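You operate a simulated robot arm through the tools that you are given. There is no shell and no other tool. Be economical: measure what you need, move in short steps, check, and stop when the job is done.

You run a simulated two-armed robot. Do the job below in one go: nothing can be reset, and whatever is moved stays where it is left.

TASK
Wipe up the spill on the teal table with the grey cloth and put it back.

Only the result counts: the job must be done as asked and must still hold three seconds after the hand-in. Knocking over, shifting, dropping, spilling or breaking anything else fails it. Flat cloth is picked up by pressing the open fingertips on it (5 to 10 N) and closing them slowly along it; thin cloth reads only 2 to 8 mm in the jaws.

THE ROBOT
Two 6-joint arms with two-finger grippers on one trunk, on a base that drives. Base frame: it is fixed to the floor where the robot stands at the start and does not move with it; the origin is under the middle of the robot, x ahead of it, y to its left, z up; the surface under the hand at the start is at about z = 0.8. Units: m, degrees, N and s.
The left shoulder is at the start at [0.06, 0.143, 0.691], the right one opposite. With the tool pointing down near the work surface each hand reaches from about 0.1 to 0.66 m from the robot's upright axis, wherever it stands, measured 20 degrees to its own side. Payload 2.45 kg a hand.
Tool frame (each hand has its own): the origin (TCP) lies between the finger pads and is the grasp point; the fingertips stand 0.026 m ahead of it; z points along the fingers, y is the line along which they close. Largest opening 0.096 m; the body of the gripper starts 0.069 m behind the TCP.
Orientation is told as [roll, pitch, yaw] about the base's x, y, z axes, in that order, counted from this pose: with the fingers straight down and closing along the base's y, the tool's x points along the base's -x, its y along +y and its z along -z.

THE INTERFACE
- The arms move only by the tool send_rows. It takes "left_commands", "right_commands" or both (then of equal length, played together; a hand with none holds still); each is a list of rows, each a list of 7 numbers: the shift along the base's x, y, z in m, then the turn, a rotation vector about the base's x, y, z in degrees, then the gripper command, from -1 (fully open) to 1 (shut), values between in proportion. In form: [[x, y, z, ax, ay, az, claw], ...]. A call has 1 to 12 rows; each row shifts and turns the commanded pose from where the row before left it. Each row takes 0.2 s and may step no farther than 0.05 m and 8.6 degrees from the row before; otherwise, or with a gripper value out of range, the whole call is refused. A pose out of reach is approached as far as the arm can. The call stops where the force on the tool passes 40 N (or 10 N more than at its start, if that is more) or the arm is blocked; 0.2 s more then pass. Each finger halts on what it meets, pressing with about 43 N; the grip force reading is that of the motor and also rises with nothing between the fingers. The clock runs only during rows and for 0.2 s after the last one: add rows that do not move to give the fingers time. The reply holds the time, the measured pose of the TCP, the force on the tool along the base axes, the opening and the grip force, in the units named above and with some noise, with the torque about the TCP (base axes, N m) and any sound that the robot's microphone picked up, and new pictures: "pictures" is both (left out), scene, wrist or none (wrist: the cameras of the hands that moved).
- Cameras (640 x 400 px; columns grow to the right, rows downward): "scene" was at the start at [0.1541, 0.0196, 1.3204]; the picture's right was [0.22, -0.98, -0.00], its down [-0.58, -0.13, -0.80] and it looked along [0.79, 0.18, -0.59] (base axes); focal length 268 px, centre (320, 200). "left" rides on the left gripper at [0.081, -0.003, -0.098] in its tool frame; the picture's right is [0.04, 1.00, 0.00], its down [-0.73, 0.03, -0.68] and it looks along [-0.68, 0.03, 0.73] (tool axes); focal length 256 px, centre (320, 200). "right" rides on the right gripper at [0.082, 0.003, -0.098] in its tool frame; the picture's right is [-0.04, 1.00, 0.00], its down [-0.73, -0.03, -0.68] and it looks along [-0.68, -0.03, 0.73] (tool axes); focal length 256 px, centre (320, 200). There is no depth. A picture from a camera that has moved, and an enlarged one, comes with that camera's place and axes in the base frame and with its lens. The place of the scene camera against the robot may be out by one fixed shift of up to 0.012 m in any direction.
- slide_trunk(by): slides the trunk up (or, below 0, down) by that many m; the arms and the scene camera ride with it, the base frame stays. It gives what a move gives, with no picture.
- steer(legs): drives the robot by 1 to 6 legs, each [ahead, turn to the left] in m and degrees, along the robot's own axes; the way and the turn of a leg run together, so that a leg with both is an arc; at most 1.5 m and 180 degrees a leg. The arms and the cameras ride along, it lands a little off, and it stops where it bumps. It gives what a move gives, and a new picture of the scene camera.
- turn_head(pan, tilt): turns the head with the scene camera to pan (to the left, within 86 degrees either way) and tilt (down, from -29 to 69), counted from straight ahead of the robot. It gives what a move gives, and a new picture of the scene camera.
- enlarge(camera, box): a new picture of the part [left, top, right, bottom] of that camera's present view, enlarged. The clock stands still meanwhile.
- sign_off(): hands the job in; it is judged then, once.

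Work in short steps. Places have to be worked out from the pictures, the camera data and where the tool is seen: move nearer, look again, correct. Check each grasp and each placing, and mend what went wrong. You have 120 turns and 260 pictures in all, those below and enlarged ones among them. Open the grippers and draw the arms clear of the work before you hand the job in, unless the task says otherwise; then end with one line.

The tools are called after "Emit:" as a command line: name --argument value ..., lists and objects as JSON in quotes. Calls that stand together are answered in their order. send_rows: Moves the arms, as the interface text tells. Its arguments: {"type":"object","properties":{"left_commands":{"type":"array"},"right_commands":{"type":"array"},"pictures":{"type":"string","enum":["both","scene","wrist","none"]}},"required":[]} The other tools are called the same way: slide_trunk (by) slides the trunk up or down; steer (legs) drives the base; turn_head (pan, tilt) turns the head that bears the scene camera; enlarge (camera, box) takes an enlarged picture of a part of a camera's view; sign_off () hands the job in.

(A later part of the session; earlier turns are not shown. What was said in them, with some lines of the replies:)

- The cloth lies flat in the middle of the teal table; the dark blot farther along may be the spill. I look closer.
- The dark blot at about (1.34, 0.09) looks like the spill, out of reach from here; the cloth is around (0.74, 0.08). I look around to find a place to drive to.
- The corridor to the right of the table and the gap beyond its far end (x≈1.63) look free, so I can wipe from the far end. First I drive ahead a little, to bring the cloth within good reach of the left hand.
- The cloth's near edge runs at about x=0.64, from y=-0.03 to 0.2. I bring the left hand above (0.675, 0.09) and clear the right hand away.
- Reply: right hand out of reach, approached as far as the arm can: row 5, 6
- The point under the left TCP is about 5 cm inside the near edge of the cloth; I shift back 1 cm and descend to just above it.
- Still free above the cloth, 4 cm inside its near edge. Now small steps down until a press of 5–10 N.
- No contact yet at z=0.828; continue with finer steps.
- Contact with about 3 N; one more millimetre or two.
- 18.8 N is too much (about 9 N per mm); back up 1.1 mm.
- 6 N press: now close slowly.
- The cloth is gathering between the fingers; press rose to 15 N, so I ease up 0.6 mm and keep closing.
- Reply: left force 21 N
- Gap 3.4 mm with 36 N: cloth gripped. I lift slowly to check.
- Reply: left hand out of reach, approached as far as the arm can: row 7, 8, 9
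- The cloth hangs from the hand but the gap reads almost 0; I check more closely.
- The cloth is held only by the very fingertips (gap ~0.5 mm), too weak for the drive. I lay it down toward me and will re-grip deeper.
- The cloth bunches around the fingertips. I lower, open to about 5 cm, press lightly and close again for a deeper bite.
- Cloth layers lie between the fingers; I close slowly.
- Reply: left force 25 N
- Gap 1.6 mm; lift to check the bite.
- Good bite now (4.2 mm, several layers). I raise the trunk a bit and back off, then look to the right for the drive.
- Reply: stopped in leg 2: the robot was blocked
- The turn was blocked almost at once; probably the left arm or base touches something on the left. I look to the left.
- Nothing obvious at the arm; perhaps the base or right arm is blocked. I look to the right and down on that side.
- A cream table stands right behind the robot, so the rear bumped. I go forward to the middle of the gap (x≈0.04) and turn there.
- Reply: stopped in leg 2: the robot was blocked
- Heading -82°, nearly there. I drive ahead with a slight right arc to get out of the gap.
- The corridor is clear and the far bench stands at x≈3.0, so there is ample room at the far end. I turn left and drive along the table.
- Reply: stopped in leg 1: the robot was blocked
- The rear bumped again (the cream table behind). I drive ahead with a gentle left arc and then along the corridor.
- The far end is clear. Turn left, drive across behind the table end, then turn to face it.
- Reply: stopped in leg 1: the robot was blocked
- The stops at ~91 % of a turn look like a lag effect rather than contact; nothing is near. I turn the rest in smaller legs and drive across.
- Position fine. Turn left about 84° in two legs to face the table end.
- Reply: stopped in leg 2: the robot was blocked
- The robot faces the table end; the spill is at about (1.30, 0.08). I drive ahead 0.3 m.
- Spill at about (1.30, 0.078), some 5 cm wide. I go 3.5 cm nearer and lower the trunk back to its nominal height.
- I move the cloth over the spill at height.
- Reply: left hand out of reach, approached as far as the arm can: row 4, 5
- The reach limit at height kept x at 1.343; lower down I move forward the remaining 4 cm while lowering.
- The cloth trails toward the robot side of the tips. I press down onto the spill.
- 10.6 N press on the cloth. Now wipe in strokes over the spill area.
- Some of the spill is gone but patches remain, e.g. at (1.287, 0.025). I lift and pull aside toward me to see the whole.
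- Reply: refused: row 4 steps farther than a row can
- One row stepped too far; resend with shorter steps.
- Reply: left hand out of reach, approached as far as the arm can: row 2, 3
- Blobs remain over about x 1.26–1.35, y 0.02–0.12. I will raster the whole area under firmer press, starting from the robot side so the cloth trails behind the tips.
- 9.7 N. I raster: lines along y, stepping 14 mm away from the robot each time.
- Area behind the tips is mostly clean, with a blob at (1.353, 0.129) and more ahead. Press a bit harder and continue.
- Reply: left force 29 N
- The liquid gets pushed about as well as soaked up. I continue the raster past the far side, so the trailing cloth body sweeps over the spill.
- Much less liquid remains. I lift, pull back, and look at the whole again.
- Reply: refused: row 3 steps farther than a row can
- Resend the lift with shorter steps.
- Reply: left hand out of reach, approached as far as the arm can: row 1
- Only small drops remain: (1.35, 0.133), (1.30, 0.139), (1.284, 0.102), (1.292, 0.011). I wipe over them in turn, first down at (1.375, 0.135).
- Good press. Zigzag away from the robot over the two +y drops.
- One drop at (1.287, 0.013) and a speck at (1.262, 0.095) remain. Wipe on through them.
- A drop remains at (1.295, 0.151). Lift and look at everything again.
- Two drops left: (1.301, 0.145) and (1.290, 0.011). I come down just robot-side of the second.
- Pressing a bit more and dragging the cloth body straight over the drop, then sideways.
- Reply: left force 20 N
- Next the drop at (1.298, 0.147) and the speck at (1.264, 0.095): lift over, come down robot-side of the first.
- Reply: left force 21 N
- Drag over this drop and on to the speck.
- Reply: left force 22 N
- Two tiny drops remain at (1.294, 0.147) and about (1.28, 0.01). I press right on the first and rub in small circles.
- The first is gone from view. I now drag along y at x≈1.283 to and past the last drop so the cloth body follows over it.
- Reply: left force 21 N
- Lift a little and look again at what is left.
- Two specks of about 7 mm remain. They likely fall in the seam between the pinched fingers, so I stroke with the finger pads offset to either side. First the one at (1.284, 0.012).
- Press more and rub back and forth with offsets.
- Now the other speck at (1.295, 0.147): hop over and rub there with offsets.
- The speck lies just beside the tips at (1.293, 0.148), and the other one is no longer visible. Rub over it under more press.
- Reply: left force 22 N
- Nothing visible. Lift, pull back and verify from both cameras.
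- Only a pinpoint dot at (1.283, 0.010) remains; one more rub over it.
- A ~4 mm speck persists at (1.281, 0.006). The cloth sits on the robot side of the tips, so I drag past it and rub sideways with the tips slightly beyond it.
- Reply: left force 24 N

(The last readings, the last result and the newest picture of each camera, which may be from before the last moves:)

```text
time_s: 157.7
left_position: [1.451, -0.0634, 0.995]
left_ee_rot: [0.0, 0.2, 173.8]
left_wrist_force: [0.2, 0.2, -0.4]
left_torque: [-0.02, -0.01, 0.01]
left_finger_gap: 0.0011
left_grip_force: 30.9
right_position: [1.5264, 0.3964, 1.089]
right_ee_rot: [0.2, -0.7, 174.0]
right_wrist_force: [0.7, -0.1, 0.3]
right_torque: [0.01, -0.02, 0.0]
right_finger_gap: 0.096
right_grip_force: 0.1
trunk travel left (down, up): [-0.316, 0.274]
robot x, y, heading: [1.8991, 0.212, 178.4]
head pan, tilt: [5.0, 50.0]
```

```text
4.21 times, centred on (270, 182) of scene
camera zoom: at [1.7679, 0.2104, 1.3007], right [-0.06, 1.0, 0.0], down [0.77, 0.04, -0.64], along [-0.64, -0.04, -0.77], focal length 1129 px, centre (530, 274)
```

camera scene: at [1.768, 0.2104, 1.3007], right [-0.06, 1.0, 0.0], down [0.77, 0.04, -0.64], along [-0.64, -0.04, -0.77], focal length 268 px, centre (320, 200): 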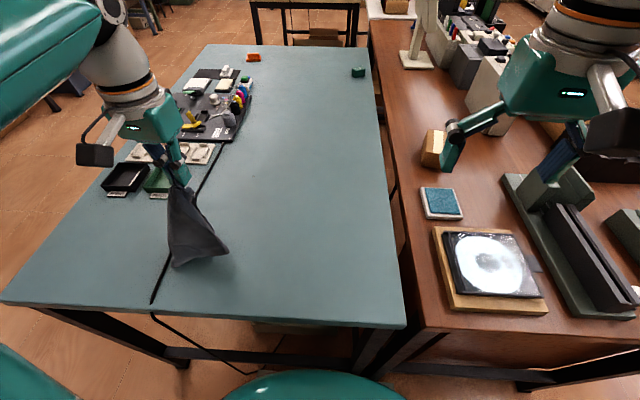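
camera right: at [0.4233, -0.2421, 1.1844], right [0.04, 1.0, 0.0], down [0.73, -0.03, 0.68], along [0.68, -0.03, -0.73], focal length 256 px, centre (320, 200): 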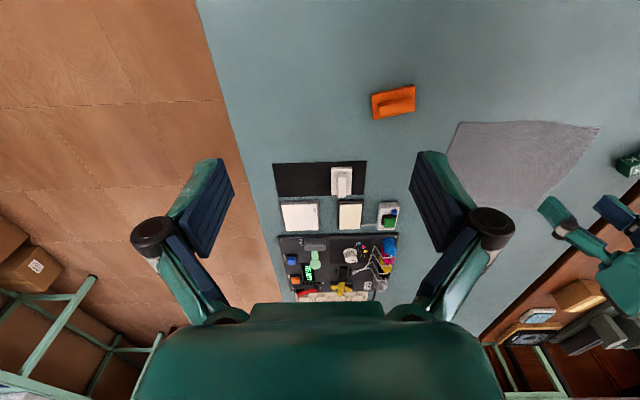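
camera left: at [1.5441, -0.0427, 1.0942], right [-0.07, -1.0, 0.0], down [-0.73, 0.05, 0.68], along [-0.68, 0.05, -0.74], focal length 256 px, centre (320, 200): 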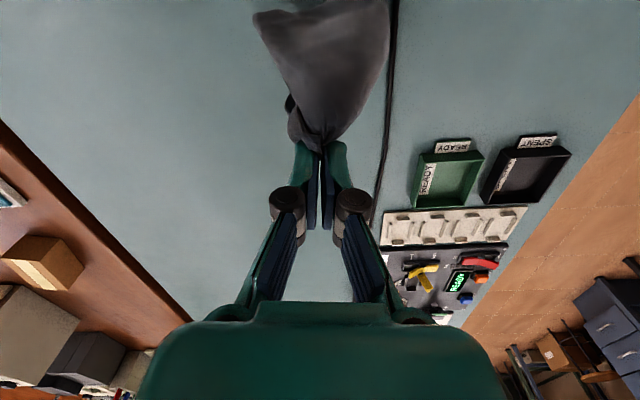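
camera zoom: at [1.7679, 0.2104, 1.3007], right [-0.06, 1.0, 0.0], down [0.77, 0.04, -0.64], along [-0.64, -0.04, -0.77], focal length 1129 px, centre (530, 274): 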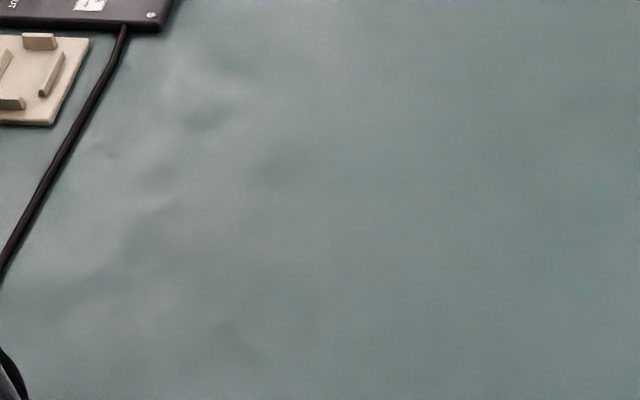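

The table is clean now. I bring the hand in, raise the trunk, and drive back the way I came.

Emit:
send_rows --left_commands '[[0.02, 0.03, 0.01, 0, 0, 0, 1], [0.02, 0.03, 0.01, 0, 0, 0, 1], [0.01, 0.03, 0.01, 0, 0, 0, 1], [0, 0, 0, 0, 0, 0, 1]]' --pictures "none"

Emit:
slide_trunk --by 0.1

Emit:
steer --legs '[[-0.32, 0], [0, 45], [0, 45]]'

```text
time_s: 158.7
left_position: [1.4995, 0.0297, 1.0231]
left_ee_rot: [0.1, 0.1, 173.7]
left_wrist_force: [0.5, 0.6, -0.9]
left_torque: [-0.05, -0.04, 0.03]
left_finger_gap: 0.0008
left_grip_force: 30.6
right_position: [1.5263, 0.3965, 1.0889]
right_ee_rot: [0.1, -0.7, 173.9]
right_wrist_force: [-0.2, 0.0, -0.6]
right_torque: [-0.02, -0.03, 0.01]
right_finger_gap: 0.0959
right_grip_force: 0.1
trunk travel left (down, up): [-0.316, 0.274]
robot x, y, heading: [1.8976, 0.2097, 178.1]
head pan, tilt: [5.0, 50.0]
```

```text
time_s: 160.0
left_position: [1.4981, 0.0299, 1.1233]
left_ee_rot: [0.0, 0.1, 173.8]
left_wrist_force: [-0.1, -0.4, -0.3]
left_torque: [-0.02, 0.0, -0.01]
left_finger_gap: 0.0012
left_grip_force: 30.7
right_position: [1.5269, 0.3966, 1.1896]
right_ee_rot: [0.1, -0.7, 174.0]
right_wrist_force: [-0.3, 0.0, 0.8]
right_torque: [-0.02, 0.02, 0.01]
right_finger_gap: 0.096
right_grip_force: 0.2
trunk travel left (down, up): [-0.416, 0.174]
robot x, y, heading: [1.8991, 0.2131, 178.2]
head pan, tilt: [5.0, 50.0]
```

```text
time_s: 166.3
left_position: [2.3307, -0.2277, 1.1223]
left_ee_rot: [-0.1, 0.2, -105.4]
left_wrist_force: [0.5, 0.7, -0.6]
left_torque: [-0.01, 0.04, -0.05]
left_finger_gap: 0.001
left_grip_force: 30.3
right_position: [1.9737, -0.1403, 1.1904]
right_ee_rot: [0.0, -0.8, -105.5]
right_wrist_force: [0.0, -0.7, 0.7]
right_torque: [0.04, 0.05, 0.02]
right_finger_gap: 0.0961
right_grip_force: 0.1
trunk travel left (down, up): [-0.416, 0.174]
robot x, y, heading: [2.1664, 0.2052, -99.3]
head pan, tilt: [5.0, 50.0]
stopped in leg 3: the robot was blocked; the commanded pose is now the measured one
camera scene: at [2.1604, 0.0714, 1.4006], right [-1.0, 0.08, 0.0], down [0.06, 0.77, -0.64], along [-0.05, -0.64, -0.77], focal length 268 px, centre (320, 200)
```

scene: 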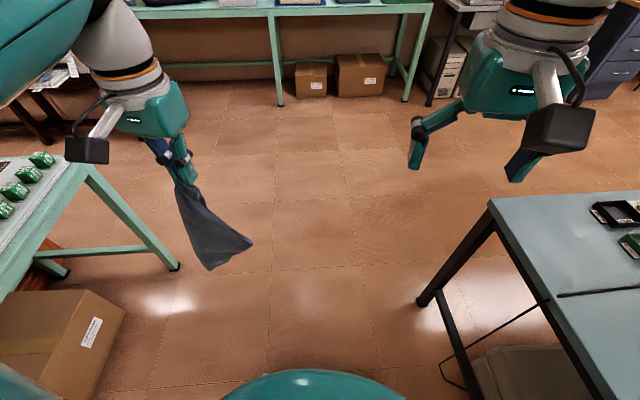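

Heading -99°; drive out along -y with a slight left arc.

Emit:
steer --legs '[[0.4, 9], [0.9, 0], [0, -45], [0, -42]]'

```text
time_s: 177.6
left_position: [1.7324, -1.3454, 1.1247]
left_ee_rot: [0.1, 0.2, 178.2]
left_wrist_force: [-0.5, 0.3, -0.1]
left_torque: [-0.09, -0.03, 0.02]
left_finger_gap: 0.0011
left_grip_force: 30.4
right_position: [1.7303, -0.9775, 1.1915]
right_ee_rot: [0.2, -0.8, 178.1]
right_wrist_force: [0.6, 0.5, -0.4]
right_torque: [-0.05, 0.04, 0.01]
right_finger_gap: 0.0961
right_grip_force: 0.1
trunk travel left (down, up): [-0.416, 0.174]
robot x, y, heading: [2.1247, -1.1346, -176.4]
head pan, tilt: [5.0, 50.0]
stopped in leg 4: the robot was blocked; the commanded pose is now the measured one
camera scene: at [1.9916, -1.1469, 1.4007], right [-0.14, 0.99, 0.0], down [0.76, 0.11, -0.64], along [-0.64, -0.09, -0.77], focal length 268 px, centre (320, 200)
```

scene: 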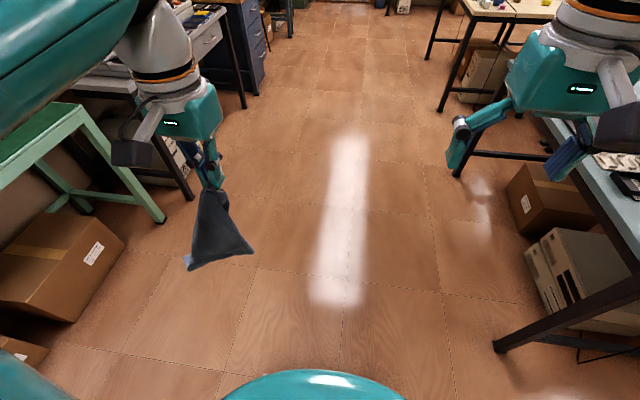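

Drive back along the corridor to x≈0.06, then turn right toward the gap in front of the table.

Emit:
steer --legs '[[0.5, -6], [1.0, 0], [0.55, 0], [0, -45]]'

```text
time_s: 190.6
left_position: [-0.3181, -0.8895, 1.1248]
left_ee_rot: [0.0, 0.2, 126.2]
left_wrist_force: [0.4, -0.7, -0.4]
left_torque: [0.02, 0.01, 0.04]
left_finger_gap: 0.0011
left_grip_force: 30.9
right_position: [-0.0294, -0.6641, 1.1906]
right_ee_rot: [0.1, -0.9, 126.4]
right_wrist_force: [0.6, 0.4, -0.1]
right_torque: [-0.01, -0.01, -0.01]
right_finger_gap: 0.0958
right_grip_force: 0.0
trunk travel left (down, up): [-0.416, 0.174]
robot x, y, heading: [0.0674, -1.0868, 131.6]
head pan, tilt: [5.0, 50.0]
camera scene: at [-0.0203, -0.9856, 1.4007], right [0.69, 0.73, 0.0], down [0.56, -0.53, -0.64], along [-0.47, 0.44, -0.77], focal length 268 px, centre (320, 200)
```

scene: 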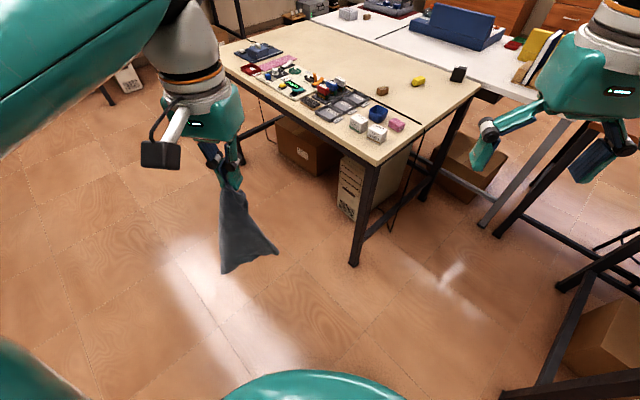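

Turn on to face +y and drive into the gap.

Emit:
steer --legs '[[0, -41], [0.55, 0]]'

```text
time_s: 195.9
left_position: [-0.1045, -0.1388, 1.1263]
left_ee_rot: [0.0, 0.2, 85.4]
left_wrist_force: [0.3, -0.2, -1.6]
left_torque: [0.0, -0.03, 0.02]
left_finger_gap: 0.0008
left_grip_force: 30.9
right_position: [0.2645, -0.1566, 1.1918]
right_ee_rot: [0.2, -0.9, 85.5]
right_wrist_force: [0.1, 0.9, -0.9]
right_torque: [0.02, -0.01, 0.0]
right_finger_gap: 0.0959
right_grip_force: 0.1
trunk travel left (down, up): [-0.416, 0.174]
robot x, y, heading: [0.0599, -0.5396, 90.5]
head pan, tilt: [5.0, 50.0]
camera scene: at [0.0602, -0.4, 1.4007], right [1.0, 0.1, 0.0], down [0.07, -0.76, -0.64], along [-0.06, 0.64, -0.77], focal length 268 px, centre (320, 200)
```

scene: 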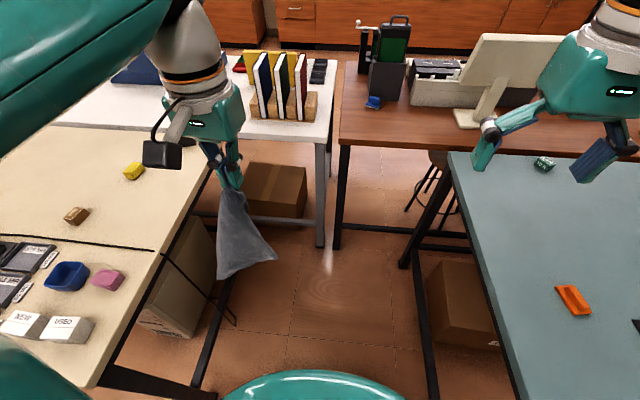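

The gap is free. I drive on with a right arc so the cloth keeps away from the books, then finish the turn to face the table.

Emit:
steer --legs '[[0.22, 0], [0.2, -40], [0, -25], [0, -24]]'

Emit:
turn_head --pan 0 --tilt 60

```text
time_s: 199.8
left_position: [0.2171, 0.2364, 1.1283]
left_ee_rot: [0.1, 0.0, 46.3]
left_wrist_force: [0.3, -0.9, -0.3]
left_torque: [0.07, 0.04, 0.0]
left_finger_gap: 0.0009
left_grip_force: 31.0
right_position: [0.4913, -0.0086, 1.1904]
right_ee_rot: [0.4, -0.9, 46.5]
right_wrist_force: [0.9, -1.5, 0.7]
right_torque: [0.09, 0.09, -0.03]
right_finger_gap: 0.0959
right_grip_force: 0.1
trunk travel left (down, up): [-0.416, 0.174]
robot x, y, heading: [0.076, -0.1606, 58.1]
head pan, tilt: [5.0, 50.0]
stopped in leg 2: the robot was blocked; the commanded pose is now the measured one
camera scene: at [0.1512, -0.043, 1.401], right [0.89, -0.45, 0.0], down [-0.35, -0.68, -0.64], along [0.29, 0.58, -0.77], focal length 268 px, centre (320, 200)
```

scene: 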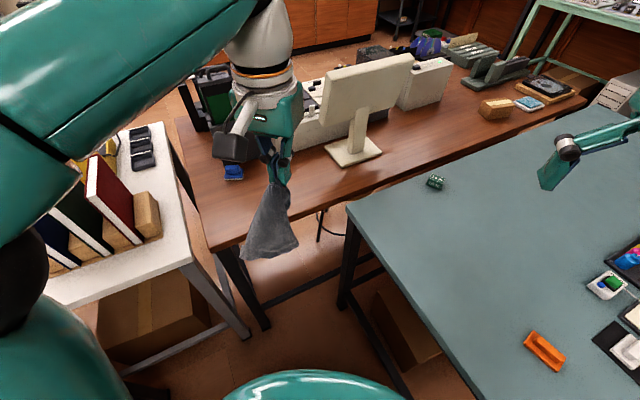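

```text
time_s: 200.5
left_position: [0.2138, 0.2389, 1.128]
left_ee_rot: [-0.2, 0.0, 46.5]
left_wrist_force: [1.1, 0.2, 0.5]
left_torque: [0.03, 0.03, 0.01]
left_finger_gap: 0.0011
left_grip_force: 30.4
right_position: [0.4884, -0.0054, 1.1906]
right_ee_rot: [0.2, -0.8, 46.7]
right_wrist_force: [-0.1, 0.0, 0.2]
right_torque: [0.03, -0.01, 0.01]
right_finger_gap: 0.096
right_grip_force: 0.1
trunk travel left (down, up): [-0.416, 0.174]
robot x, y, heading: [0.0715, -0.1611, 58.4]
head pan, tilt: [0.0, 60.0]
camera scene: at [0.1492, -0.0518, 1.3883], right [0.85, -0.53, 0.0], down [-0.46, -0.74, -0.5], along [0.26, 0.43, -0.87], focal length 268 px, centre (320, 200)
```

scene: 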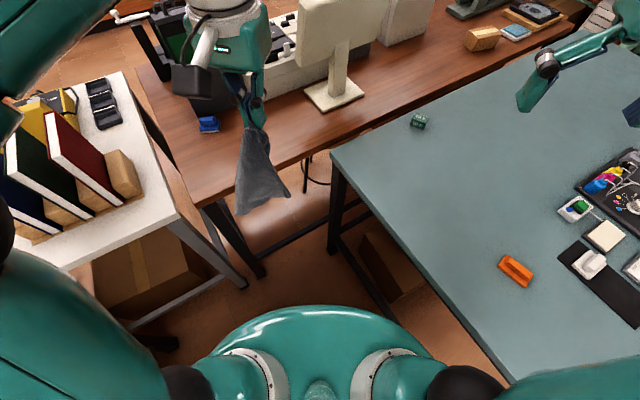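

It stopped at heading 58°, probably lag again as nothing touches. I continue the turn in small legs.

Emit:
steer --legs '[[0, -20], [0, -20], [0, -16]]'

```text
time_s: 201.3
left_position: [0.2148, 0.2393, 1.1282]
left_ee_rot: [-0.1, -0.1, 46.3]
left_wrist_force: [0.5, -0.8, -0.5]
left_torque: [0.03, 0.02, 0.0]
left_finger_gap: 0.0008
left_grip_force: 30.3
right_position: [0.4889, -0.0072, 1.1911]
right_ee_rot: [0.1, -0.8, 46.4]
right_wrist_force: [-0.6, -1.2, -1.3]
right_torque: [0.03, -0.01, -0.01]
right_finger_gap: 0.0958
right_grip_force: 0.0
trunk travel left (down, up): [-0.416, 0.174]
robot x, y, heading: [0.0713, -0.1589, 58.1]
head pan, tilt: [0.0, 60.0]
stopped in leg 1: the robot was blocked; the commanded pose is now the measured one
camera scene: at [0.1488, -0.0517, 1.3882], right [0.85, -0.53, 0.0], down [-0.46, -0.74, -0.5], along [0.26, 0.43, -0.87], focal length 268 px, centre (320, 200)
```

scene: 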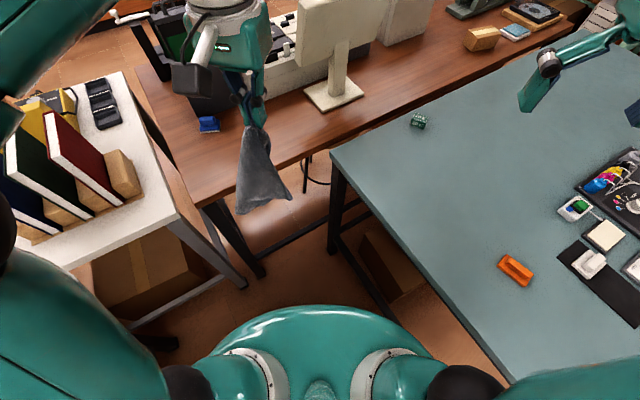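

Really blocked. I look down on both sides to find the contact.

Emit:
turn_head --pan -70 --tilt 66

Emit:
turn_head --pan 80 --tilt 60

```text
time_s: 202.7
left_position: [0.2143, 0.2397, 1.1281]
left_ee_rot: [0.0, 0.0, 46.2]
left_wrist_force: [-1.7, 0.2, -0.3]
left_torque: [0.03, 0.01, 0.0]
left_finger_gap: 0.0007
left_grip_force: 30.2
right_position: [0.4894, -0.0053, 1.1926]
right_ee_rot: [0.1, -0.8, 46.4]
right_wrist_force: [-0.2, 1.0, -0.2]
right_torque: [-0.01, 0.0, 0.01]
right_finger_gap: 0.0961
right_grip_force: 0.0
trunk travel left (down, up): [-0.416, 0.174]
robot x, y, heading: [0.0747, -0.1584, 58.3]
head pan, tilt: [-70.0, 66.0]
camera scene: at [0.1717, -0.1202, 1.3816], right [-0.2, -0.98, 0.0], down [-0.89, 0.19, -0.41], along [0.4, -0.08, -0.91], focal length 268 px, centre (320, 200)
```

scene: 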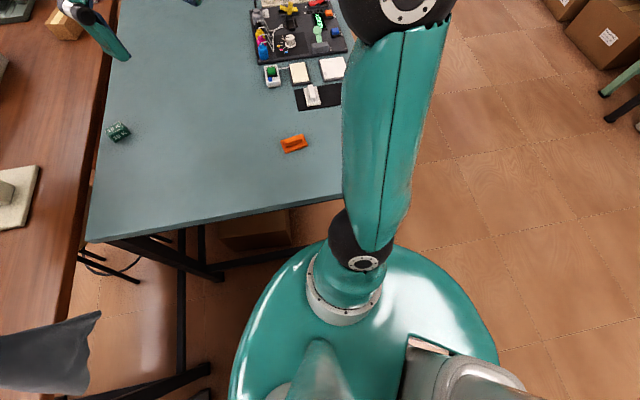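

```text
time_s: 205.1
left_position: [0.2152, 0.2395, 1.1276]
left_ee_rot: [-0.1, -0.2, 46.3]
left_wrist_force: [-0.1, 1.1, 0.2]
left_torque: [-0.01, -0.01, -0.01]
left_finger_gap: 0.0008
left_grip_force: 31.0
right_position: [0.4883, -0.0058, 1.1914]
right_ee_rot: [0.1, -0.8, 46.4]
right_wrist_force: [-0.1, 0.0, -0.1]
right_torque: [0.02, 0.02, 0.02]
right_finger_gap: 0.096
right_grip_force: 0.1
trunk travel left (down, up): [-0.416, 0.174]
robot x, y, heading: [0.0716, -0.1607, 58.2]
head pan, tilt: [80.0, 60.0]
camera scene: at [0.0638, -0.0637, 1.3883], right [0.67, 0.75, 0.0], down [0.65, -0.58, -0.5], along [-0.37, 0.33, -0.87], focal length 268 px, centre (320, 200)
```

scene: 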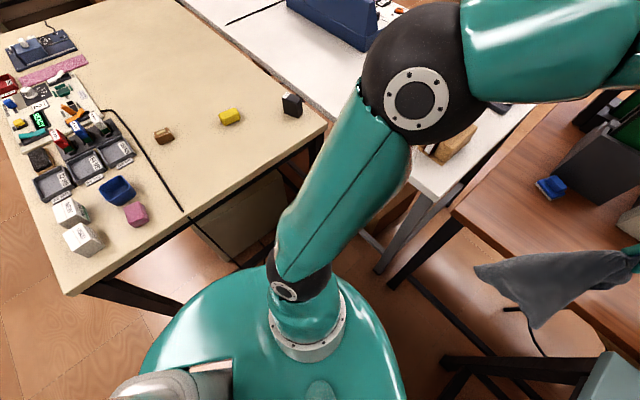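

The right front of the base is close to the teal table; I back up a little and try again.

Emit:
steer --legs '[[-0.07, 0], [0, -20]]'

```text
time_s: 207.3
left_position: [0.3068, 0.108, 1.1282]
left_ee_rot: [0.0, -0.1, 26.0]
left_wrist_force: [0.3, -0.5, -0.9]
left_torque: [-0.02, -0.01, 0.04]
left_finger_gap: 0.0009
left_grip_force: 30.4
right_position: [0.4798, -0.2183, 1.1904]
right_ee_rot: [0.1, -0.9, 26.2]
right_wrist_force: [0.2, 0.6, -0.3]
right_torque: [-0.01, -0.02, -0.03]
right_finger_gap: 0.0963
right_grip_force: 0.1
trunk travel left (down, up): [-0.416, 0.174]
robot x, y, heading: [0.0291, -0.209, 38.0]
head pan, tilt: [80.0, 60.0]
camera scene: at [0.0543, -0.1143, 1.3883], right [0.88, 0.47, 0.0], down [0.41, -0.76, -0.5], along [-0.24, 0.44, -0.87], focal length 268 px, centre (320, 200)
```

scene: 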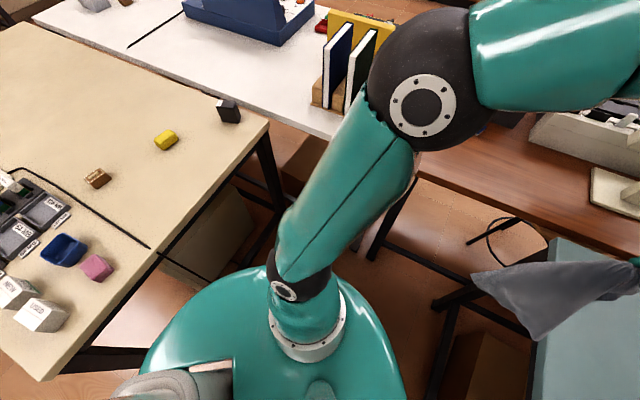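

That freed it. Continue the turn, then move ahead.

Emit:
steer --legs '[[0, -20], [0, -14]]'

Emit:
turn_head --pan 10 --tilt 58

```text
time_s: 209.8
left_position: [0.4396, -0.1025, 1.1293]
left_ee_rot: [-0.1, -0.1, -8.0]
left_wrist_force: [-0.1, -0.5, -0.8]
left_torque: [0.02, 0.02, 0.06]
left_finger_gap: 0.0009
left_grip_force: 30.7
right_position: [0.4002, -0.4688, 1.1908]
right_ee_rot: [0.0, -1.1, -7.9]
right_wrist_force: [-0.7, -0.7, 0.3]
right_torque: [0.03, 0.01, 0.04]
right_finger_gap: 0.0957
right_grip_force: 0.1
trunk travel left (down, up): [-0.416, 0.174]
robot x, y, heading: [0.0306, -0.1888, 4.0]
head pan, tilt: [80.0, 60.0]
camera scene: at [0.106, -0.1187, 1.3883], right [0.99, -0.11, 0.0], down [-0.09, -0.86, -0.5], along [0.05, 0.5, -0.87], focal length 268 px, centre (320, 200)
```

scene: 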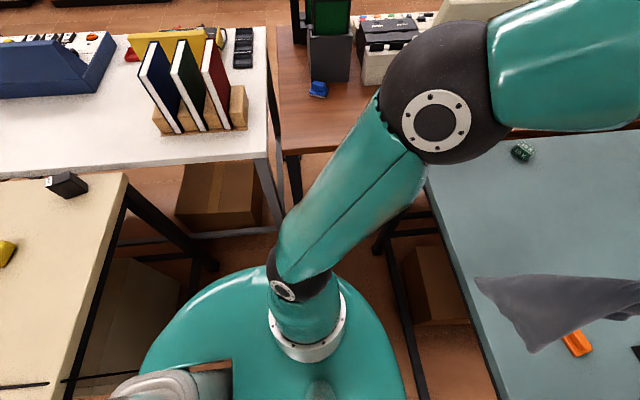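

```text
time_s: 211.2
left_position: [0.4391, -0.1025, 1.1296]
left_ee_rot: [-0.2, -0.1, -8.0]
left_wrist_force: [0.2, -0.5, -0.3]
left_torque: [0.02, 0.01, 0.02]
left_finger_gap: 0.001
left_grip_force: 30.3
right_position: [0.4007, -0.4694, 1.1921]
right_ee_rot: [0.1, -1.1, -7.9]
right_wrist_force: [0.6, -0.1, 0.1]
right_torque: [-0.02, 0.0, -0.02]
right_finger_gap: 0.0961
right_grip_force: 0.1
trunk travel left (down, up): [-0.416, 0.174]
robot x, y, heading: [0.0316, -0.1918, 4.0]
head pan, tilt: [10.0, 58.0]
camera scene: at [0.1658, -0.1684, 1.3906], right [0.24, -0.97, 0.0], down [-0.82, -0.2, -0.53], along [0.51, 0.13, -0.85], focal length 268 px, centre (320, 200)
```

scene: 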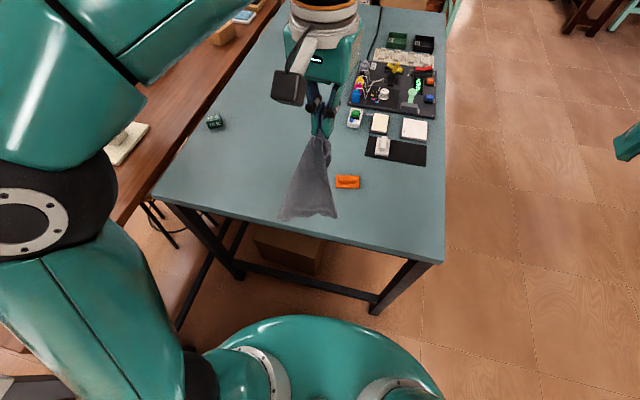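

I drive ahead 0.12 m, then move the hand (trunk still up, for reach) beyond the cloth's old place, clear of the orange block.

Emit:
steer --legs '[[0.12, 0]]'

Emit:
send_rows --left_commands '[[0.01, 0.04, 0, 0, 0, 0, 1], [0.01, 0.04, 0, 0, 0, 0, 1], [0.02, 0.04, 0, 0, 0, 0, 1], [0.03, 0.035, -0.01, 0, 0, 0, 1], [0.035, 0.01, -0.02, 0, 0, 0, 1], [0.035, 0, -0.03, 0, 0, 0, 1], [0.035, 0, -0.03, 0, 0, 0, 1], [0.035, 0, -0.03, 0, 0, 0, 1], [0, 0, 0, 0, 0, 8, 1], [0, 0, 0, 0, 0, 0, 1]]' --pictures "both"

```text
time_s: 212.4
left_position: [0.5484, -0.0977, 1.129]
left_ee_rot: [-0.1, -0.1, -8.2]
left_wrist_force: [-0.1, 0.2, 0.1]
left_torque: [0.03, -0.02, 0.01]
left_finger_gap: 0.001
left_grip_force: 30.6
right_position: [0.5096, -0.4636, 1.1898]
right_ee_rot: [0.1, -1.1, -7.9]
right_wrist_force: [-0.6, -0.1, -0.7]
right_torque: [-0.01, -0.03, 0.04]
right_finger_gap: 0.0962
right_grip_force: 0.0
trunk travel left (down, up): [-0.416, 0.174]
robot x, y, heading: [0.1425, -0.18, 2.5]
head pan, tilt: [10.0, 58.0]
camera scene: at [0.2746, -0.1632, 1.3908], right [0.22, -0.98, 0.0], down [-0.83, -0.18, -0.53], along [0.52, 0.11, -0.85], focal length 268 px, centre (320, 200)
```

scene: 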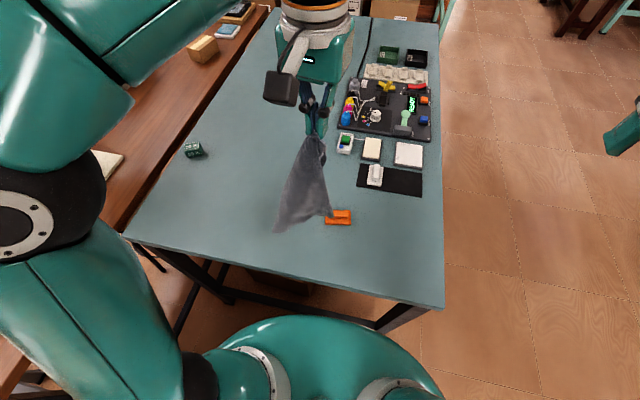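

```text
time_s: 214.7
left_position: [0.7438, 0.0658, 1.0046]
left_ee_rot: [-0.2, -0.1, -0.2]
left_wrist_force: [-0.3, 0.2, 0.7]
left_torque: [-0.02, -0.01, 0.03]
left_finger_gap: 0.0007
left_grip_force: 30.6
left hand out of reach, approached as far as the arm can: row 8
right_position: [0.5091, -0.4632, 1.1911]
right_ee_rot: [0.3, -1.2, -8.0]
right_wrist_force: [-0.9, 0.4, 0.5]
right_torque: [0.02, -0.04, -0.02]
right_finger_gap: 0.096
right_grip_force: 0.0
trunk travel left (down, up): [-0.416, 0.174]
robot x, y, heading: [0.1391, -0.1847, 2.4]
head pan, tilt: [10.0, 58.0]
camera scene: at [0.276, -0.1629, 1.3906], right [0.22, -0.98, 0.0], down [-0.83, -0.18, -0.53], along [0.52, 0.11, -0.85], focal length 268 px, centre (320, 200)
camera left: at [0.6624, 0.0631, 1.1045], right [-0.04, 1.0, 0.0], down [0.73, 0.03, 0.68], along [0.68, 0.02, -0.73], focal length 256 px, centre (320, 200)
```

scene: 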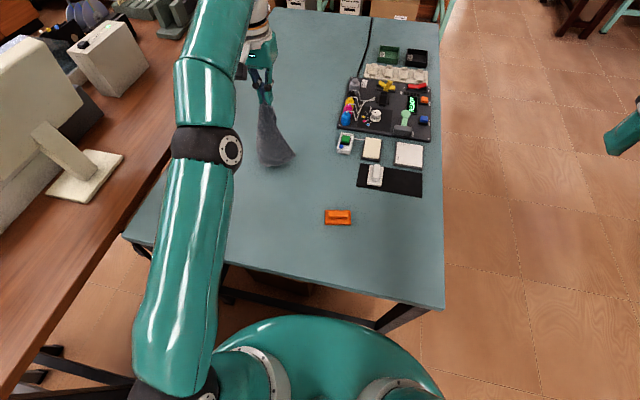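
left: 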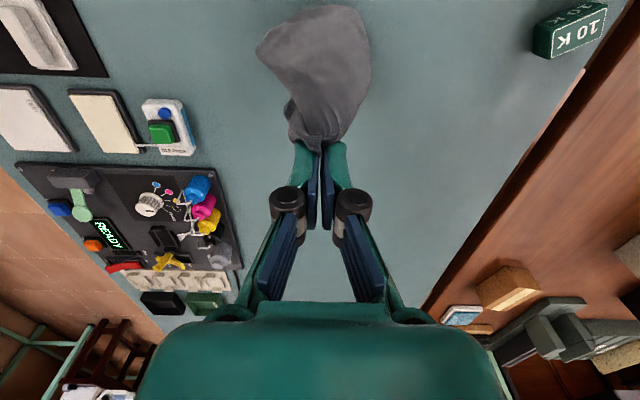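

I lower with a forward move to x≈0.80, then drag back toward x≈0.66 so the cloth trails out over its old place.

Emit:
send_rows --left_commands '[[0.005, 0.005, -0.04, 0, 0, 0, 1], [0.015, 0.005, -0.04, 0, 0, 0, 1], [0.02, 0.005, -0.04, 0, 0, 0, 1], [0.018, 0.003, -0.03, 0, 0, 0, 1], [0, 0, -0.018, 0, 0, 0, 1], [-0.02, 0, 0, 0, 0, 0, 1], [-0.02, 0, 0, 0, 0, 0, 1], [-0.02, 0, 0, 0, 0, 0, 1], [-0.02, 0, 0, 0, 0, 0, 1], [-0.02, 0, 0, 0, 0, 0, 1], [-0.02, 0, 0, 0, 0, 0, 1], [-0.02, 0, 0, 0, 0, 0, 1]]' --pictures "both"

```text
time_s: 217.2
left_position: [0.6562, 0.0839, 0.8395]
left_ee_rot: [-0.1, -0.1, -0.2]
left_wrist_force: [0.3, 0.6, 0.0]
left_torque: [-0.02, 0.01, 0.02]
left_finger_gap: 0.0011
left_grip_force: 31.0
left hand out of reach, approached as far as the arm can: row 4
right_position: [0.5084, -0.4625, 1.1915]
right_ee_rot: [0.2, -1.2, -7.9]
right_wrist_force: [-0.9, -0.2, 0.3]
right_torque: [-0.02, -0.03, 0.03]
right_finger_gap: 0.0959
right_grip_force: 0.1
trunk travel left (down, up): [-0.416, 0.174]
robot x, y, heading: [0.1375, -0.182, 2.1]
head pan, tilt: [10.0, 58.0]
camera scene: at [0.2756, -0.1629, 1.3907], right [0.22, -0.98, 0.0], down [-0.83, -0.18, -0.53], along [0.52, 0.11, -0.85], focal length 268 px, centre (320, 200)
camera left: at [0.5749, 0.0803, 0.9371], right [-0.04, 1.0, 0.0], down [0.73, 0.03, 0.68], along [0.68, 0.02, -0.73], focal length 256 px, centre (320, 200)
```

scene: 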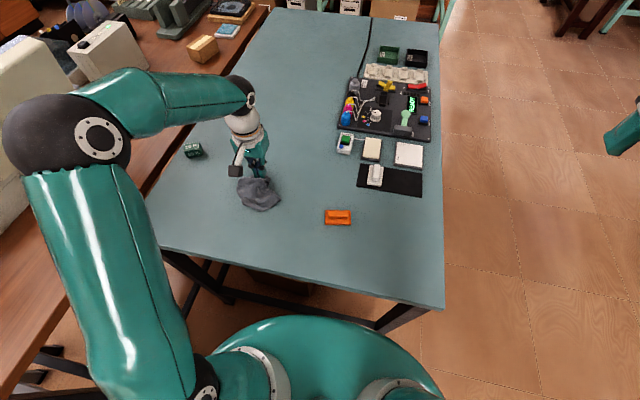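
left: 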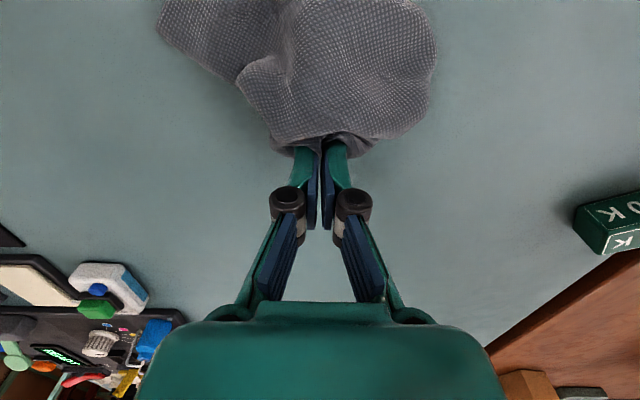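

The cloth body prefers the robot side of the tips, so I lay it the other way: drag forward to x≈0.79 with the body trailing toward me.

Emit:
send_rows --left_commands '[[0.022, 0, -0.004, 0, 0, 0, 1], [0.022, 0, 0, 0, 0, 0, 1], [0.022, 0, 0, 0, 0, 0, 1], [0.022, 0, 0, 0, 0, 0, 1], [0.02, 0, 0, 0, 0, 0, 1], [0.015, 0, 0, 0, 0, 0, 1], [0.01, 0, 0, 0, 0, 0, 1], [0, 0, 0, 0, 0, 0, 1]]' --pictures "both"

```text
time_s: 219.1
left_position: [0.7904, 0.0828, 0.8346]
left_ee_rot: [-0.1, -0.1, -0.2]
left_wrist_force: [-1.2, -0.5, 0.0]
left_torque: [-0.01, 0.0, 0.02]
left_finger_gap: 0.0011
left_grip_force: 30.6
right_position: [0.5087, -0.4629, 1.1905]
right_ee_rot: [0.2, -1.3, -8.0]
right_wrist_force: [-0.2, -0.4, 0.2]
right_torque: [0.01, 0.02, 0.0]
right_finger_gap: 0.0959
right_grip_force: 0.1
trunk travel left (down, up): [-0.416, 0.174]
robot x, y, heading: [0.1385, -0.1831, 2.4]
head pan, tilt: [10.0, 58.0]
camera scene: at [0.2759, -0.1629, 1.3906], right [0.22, -0.98, 0.0], down [-0.83, -0.18, -0.53], along [0.52, 0.11, -0.85], focal length 268 px, centre (320, 200)
camera left: at [0.7087, 0.0788, 0.9337], right [-0.04, 1.0, 0.0], down [0.73, 0.03, 0.68], along [0.68, 0.02, -0.73], focal length 256 px, centre (320, 200)
```

scene: 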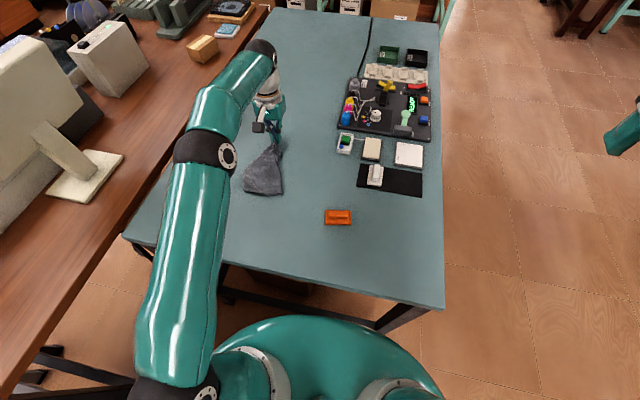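
left: 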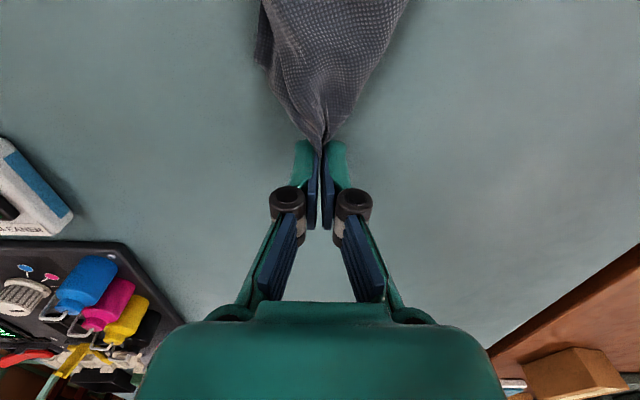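

The cloth lies from (0.79, 0.08) back to about x=0.63, right over its old place. I release it and lift straight up.

Emit:
send_rows --left_commands '[[0.005, 0, -0.004, 0, 0, 0, 1], [0, 0, 0, 0, 0, 0, 0.8], [0, 0, 0, 0, 0, 0, 0.5], [0, 0, 0, 0, 0, 0, 0.2], [0, 0, 0.002, 0, 0, 0, 0.2], [0, 0, 0.01, 0, 0, 0, 0.2], [0, 0, 0.03, 0, 0, 0, 0.2], [-0.005, 0, 0.04, 0, 0, 0, 0.2], [-0.02, 0, 0.04, 0, 0, 0, 0.2], [-0.04, 0, 0.02, 0, 0, 0, 0.2], [-0.04, 0, 0.02, 0, 0, 0, 0.2], [0, 0, 0, 0, 0, 0, 0.2]]' --pictures "both"

```text
time_s: 221.7
left_position: [0.733, 0.0861, 1.0093]
left_ee_rot: [0.0, -0.1, -0.2]
left_wrist_force: [0.7, -0.7, 0.1]
left_torque: [0.01, 0.04, 0.01]
left_finger_gap: 0.0383
left_grip_force: 0.0
left hand out of reach, approached as far as the arm can: row 8, 9, 10, 11
right_position: [0.5098, -0.4626, 1.1903]
right_ee_rot: [0.0, -1.1, -8.0]
right_wrist_force: [0.5, -0.1, -0.4]
right_torque: [0.03, 0.04, 0.05]
right_finger_gap: 0.0964
right_grip_force: 0.0
trunk travel left (down, up): [-0.416, 0.174]
robot x, y, heading: [0.137, -0.1797, 2.5]
head pan, tilt: [10.0, 58.0]
camera scene: at [0.2773, -0.163, 1.3904], right [0.22, -0.98, 0.0], down [-0.83, -0.18, -0.53], along [0.52, 0.11, -0.85], focal length 268 px, centre (320, 200)
camera left: at [0.6509, 0.083, 1.1071], right [-0.04, 1.0, 0.0], down [0.73, 0.03, 0.68], along [0.68, 0.02, -0.73], focal length 256 px, centre (320, 200)
```

scene: 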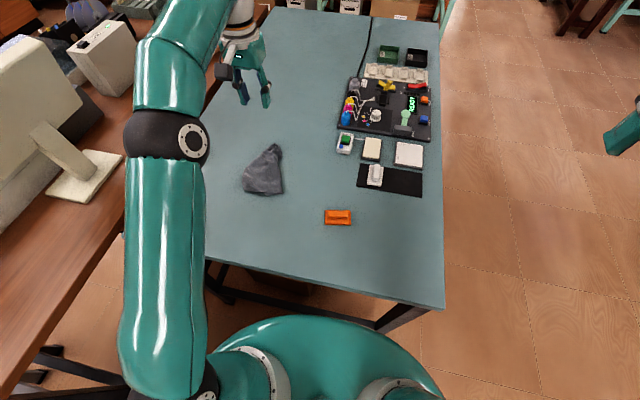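
left: 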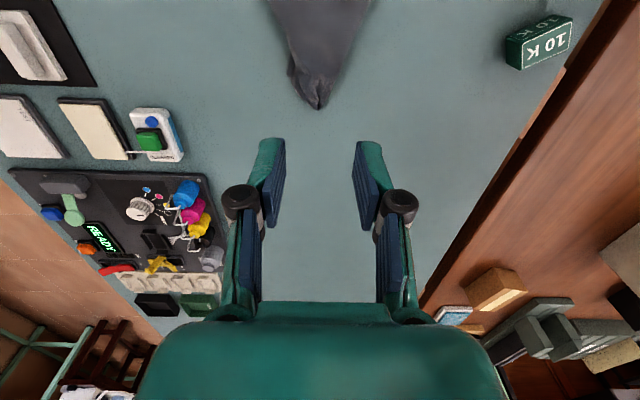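

The cloth lies folded with its centre about 5 cm short of the old centre. I go down onto its wide part with nearly closed fingers, to press, spread and shift it.

Emit:
send_rows --left_commands '[[-0.017, -0.004, -0.036, 0, 0, 0, 0.7], [-0.017, -0.004, -0.037, 0, 0, 0, 0.7], [-0.017, -0.004, -0.037, 0, 0, 0, 0.7], [-0.017, -0.004, -0.037, 0, 0, 0, 0.7], [0, 0, -0.02, 0, 0, 0, 0.7], [0, 0, -0.01, 0, 0, 0, 0.7], [0, 0, -0.004, 0, 0, 0, 0.7], [0, 0, 0, 0, 0, 0, 0.7]]' --pictures "wrist"

```text
time_s: 223.4
left_position: [0.6623, 0.0707, 0.8283]
left_ee_rot: [0.0, -0.6, -0.1]
left_wrist_force: [-1.1, 3.6, 28.7]
left_torque: [0.45, 0.13, -0.01]
left_finger_gap: 0.015
left_grip_force: 0.5
right_position: [0.5067, -0.464, 1.1927]
right_ee_rot: [0.3, -1.4, -8.0]
right_wrist_force: [-0.1, -0.3, 0.2]
right_torque: [-0.01, 0.0, -0.01]
right_finger_gap: 0.0959
right_grip_force: 0.1
trunk travel left (down, up): [-0.416, 0.174]
robot x, y, heading: [0.1401, -0.1822, 2.4]
head pan, tilt: [10.0, 58.0]
camera left: at [0.5799, 0.0665, 0.9268], right [-0.04, 1.0, 0.0], down [0.73, 0.03, 0.69], along [0.69, 0.03, -0.73], focal length 256 px, centre (320, 200)
```

left: 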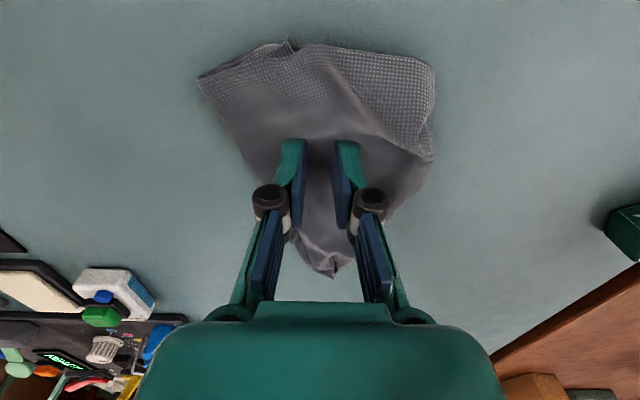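

Firm contact (29 N) on the folded layers. Ease to about 14 N, drag forward 5 cm, then spread by opening the fingers, and lift.

Emit:
send_rows --left_commands '[[0.012, 0.002, 0.0015, 0, 0, 0, 0.7], [0.013, 0.003, 0, 0, 0, 0, 0.7], [0.013, 0.003, 0, 0, 0, 0, 0.7], [0.013, 0.002, 0, 0, 0, 0, 0.7], [0, 0, 0.0003, 0, 0, 0, 0.4], [0, 0, 0, 0, 0, 0, 0.1], [0, 0, 0, 0, 0, 0, -0.3], [0, 0, 0, 0, 0, 0, -0.7], [0, 0, 0.02, 0, 0, 0, -0.7], [0, 0, 0.04, 0, 0, 0, -0.7], [-0.02, 0, 0.04, 0, 0, 0, -0.7], [-0.02, 0, 0.04, 0, 0, 0, -0.7]]' --pictures "both"

```text
time_s: 226.1
left_position: [0.6718, 0.08, 0.9689]
left_ee_rot: [-0.1, -0.1, -0.3]
left_wrist_force: [0.4, 0.9, -0.6]
left_torque: [-0.02, -0.01, -0.02]
left_finger_gap: 0.0819
left_grip_force: 0.1
right_position: [0.5079, -0.4626, 1.1912]
right_ee_rot: [0.1, -1.2, -8.0]
right_wrist_force: [-0.4, 0.1, 0.3]
right_torque: [0.01, -0.04, 0.06]
right_finger_gap: 0.0958
right_grip_force: 0.1
trunk travel left (down, up): [-0.416, 0.174]
robot x, y, heading: [0.1395, -0.1794, 2.4]
head pan, tilt: [10.0, 58.0]
camera scene: at [0.2751, -0.163, 1.3907], right [0.22, -0.98, 0.0], down [-0.83, -0.18, -0.53], along [0.52, 0.11, -0.85], focal length 268 px, centre (320, 200)
camera left: at [0.5896, 0.077, 1.0675], right [-0.04, 1.0, 0.0], down [0.73, 0.03, 0.68], along [0.68, 0.02, -0.73], focal length 256 px, centre (320, 200)
```

scene: 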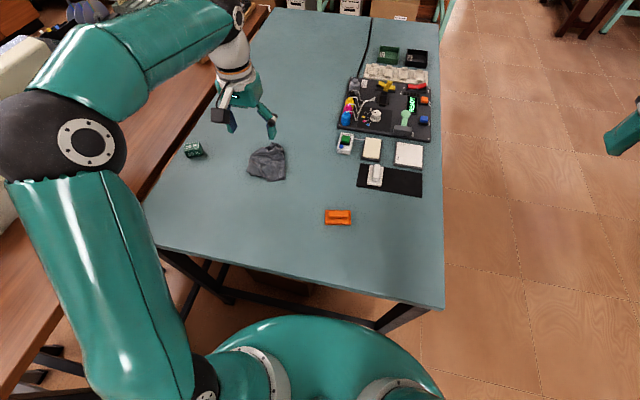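
left: 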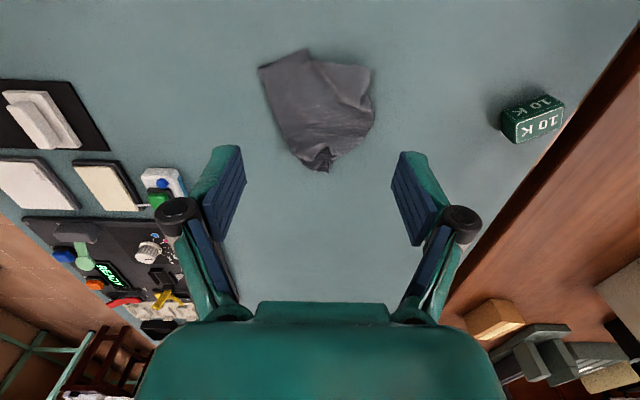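

The cloth lies at about (0.715, 0.08), on its old place, with nothing else disturbed. I open fully and draw the arm clear.

Emit:
send_rows --left_commands '[[-0.02, 0.01, 0.04, 0, 0, 0, -1], [-0.035, 0.02, 0.025, 0, 0, 0, -1], [-0.035, 0.025, 0.02, 0, 0, 0, -1], [-0.04, 0.02, 0, 0, 0, 0, -1], [-0.04, 0.02, 0, 0, 0, 0, -1], [0, 0, 0, 0, 0, 0, -1]]' --pictures "scene"

```text
time_s: 227.4
left_position: [0.4997, 0.1762, 1.0531]
left_ee_rot: [-0.1, -0.1, -0.1]
left_wrist_force: [-0.5, 0.1, 1.1]
left_torque: [0.02, -0.01, 0.02]
left_finger_gap: 0.0961
left_grip_force: 0.0
right_position: [0.5082, -0.4617, 1.1914]
right_ee_rot: [0.3, -1.2, -8.0]
right_wrist_force: [1.1, -0.4, 0.0]
right_torque: [0.02, -0.03, 0.02]
right_finger_gap: 0.0963
right_grip_force: 0.0
trunk travel left (down, up): [-0.416, 0.174]
robot x, y, heading: [0.1398, -0.1801, 2.5]
head pan, tilt: [10.0, 58.0]
camera scene: at [0.2759, -0.1629, 1.3906], right [0.22, -0.98, 0.0], down [-0.83, -0.18, -0.53], along [0.52, 0.11, -0.85], focal length 268 px, centre (320, 200)
```

scene: 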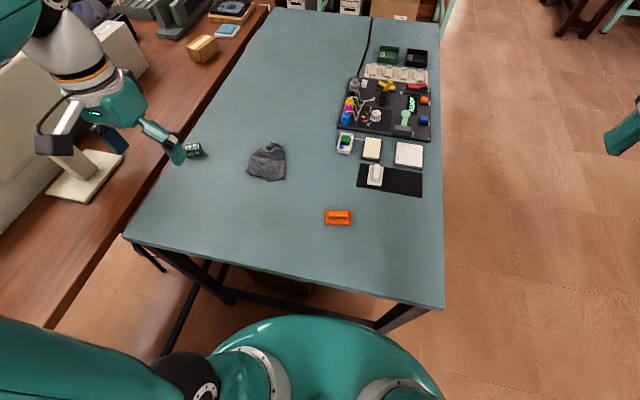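

The spill is gone, the cloth is back in place, and both grippers are open and clear. I hand in.

Emit:
sign_off

```text
The job is handed in.
```

I wiped up the spill with the grey cloth and put the cloth back where it was, about 2–3 cm off its original centre; it is folded there, not spread flat as it was at the start.
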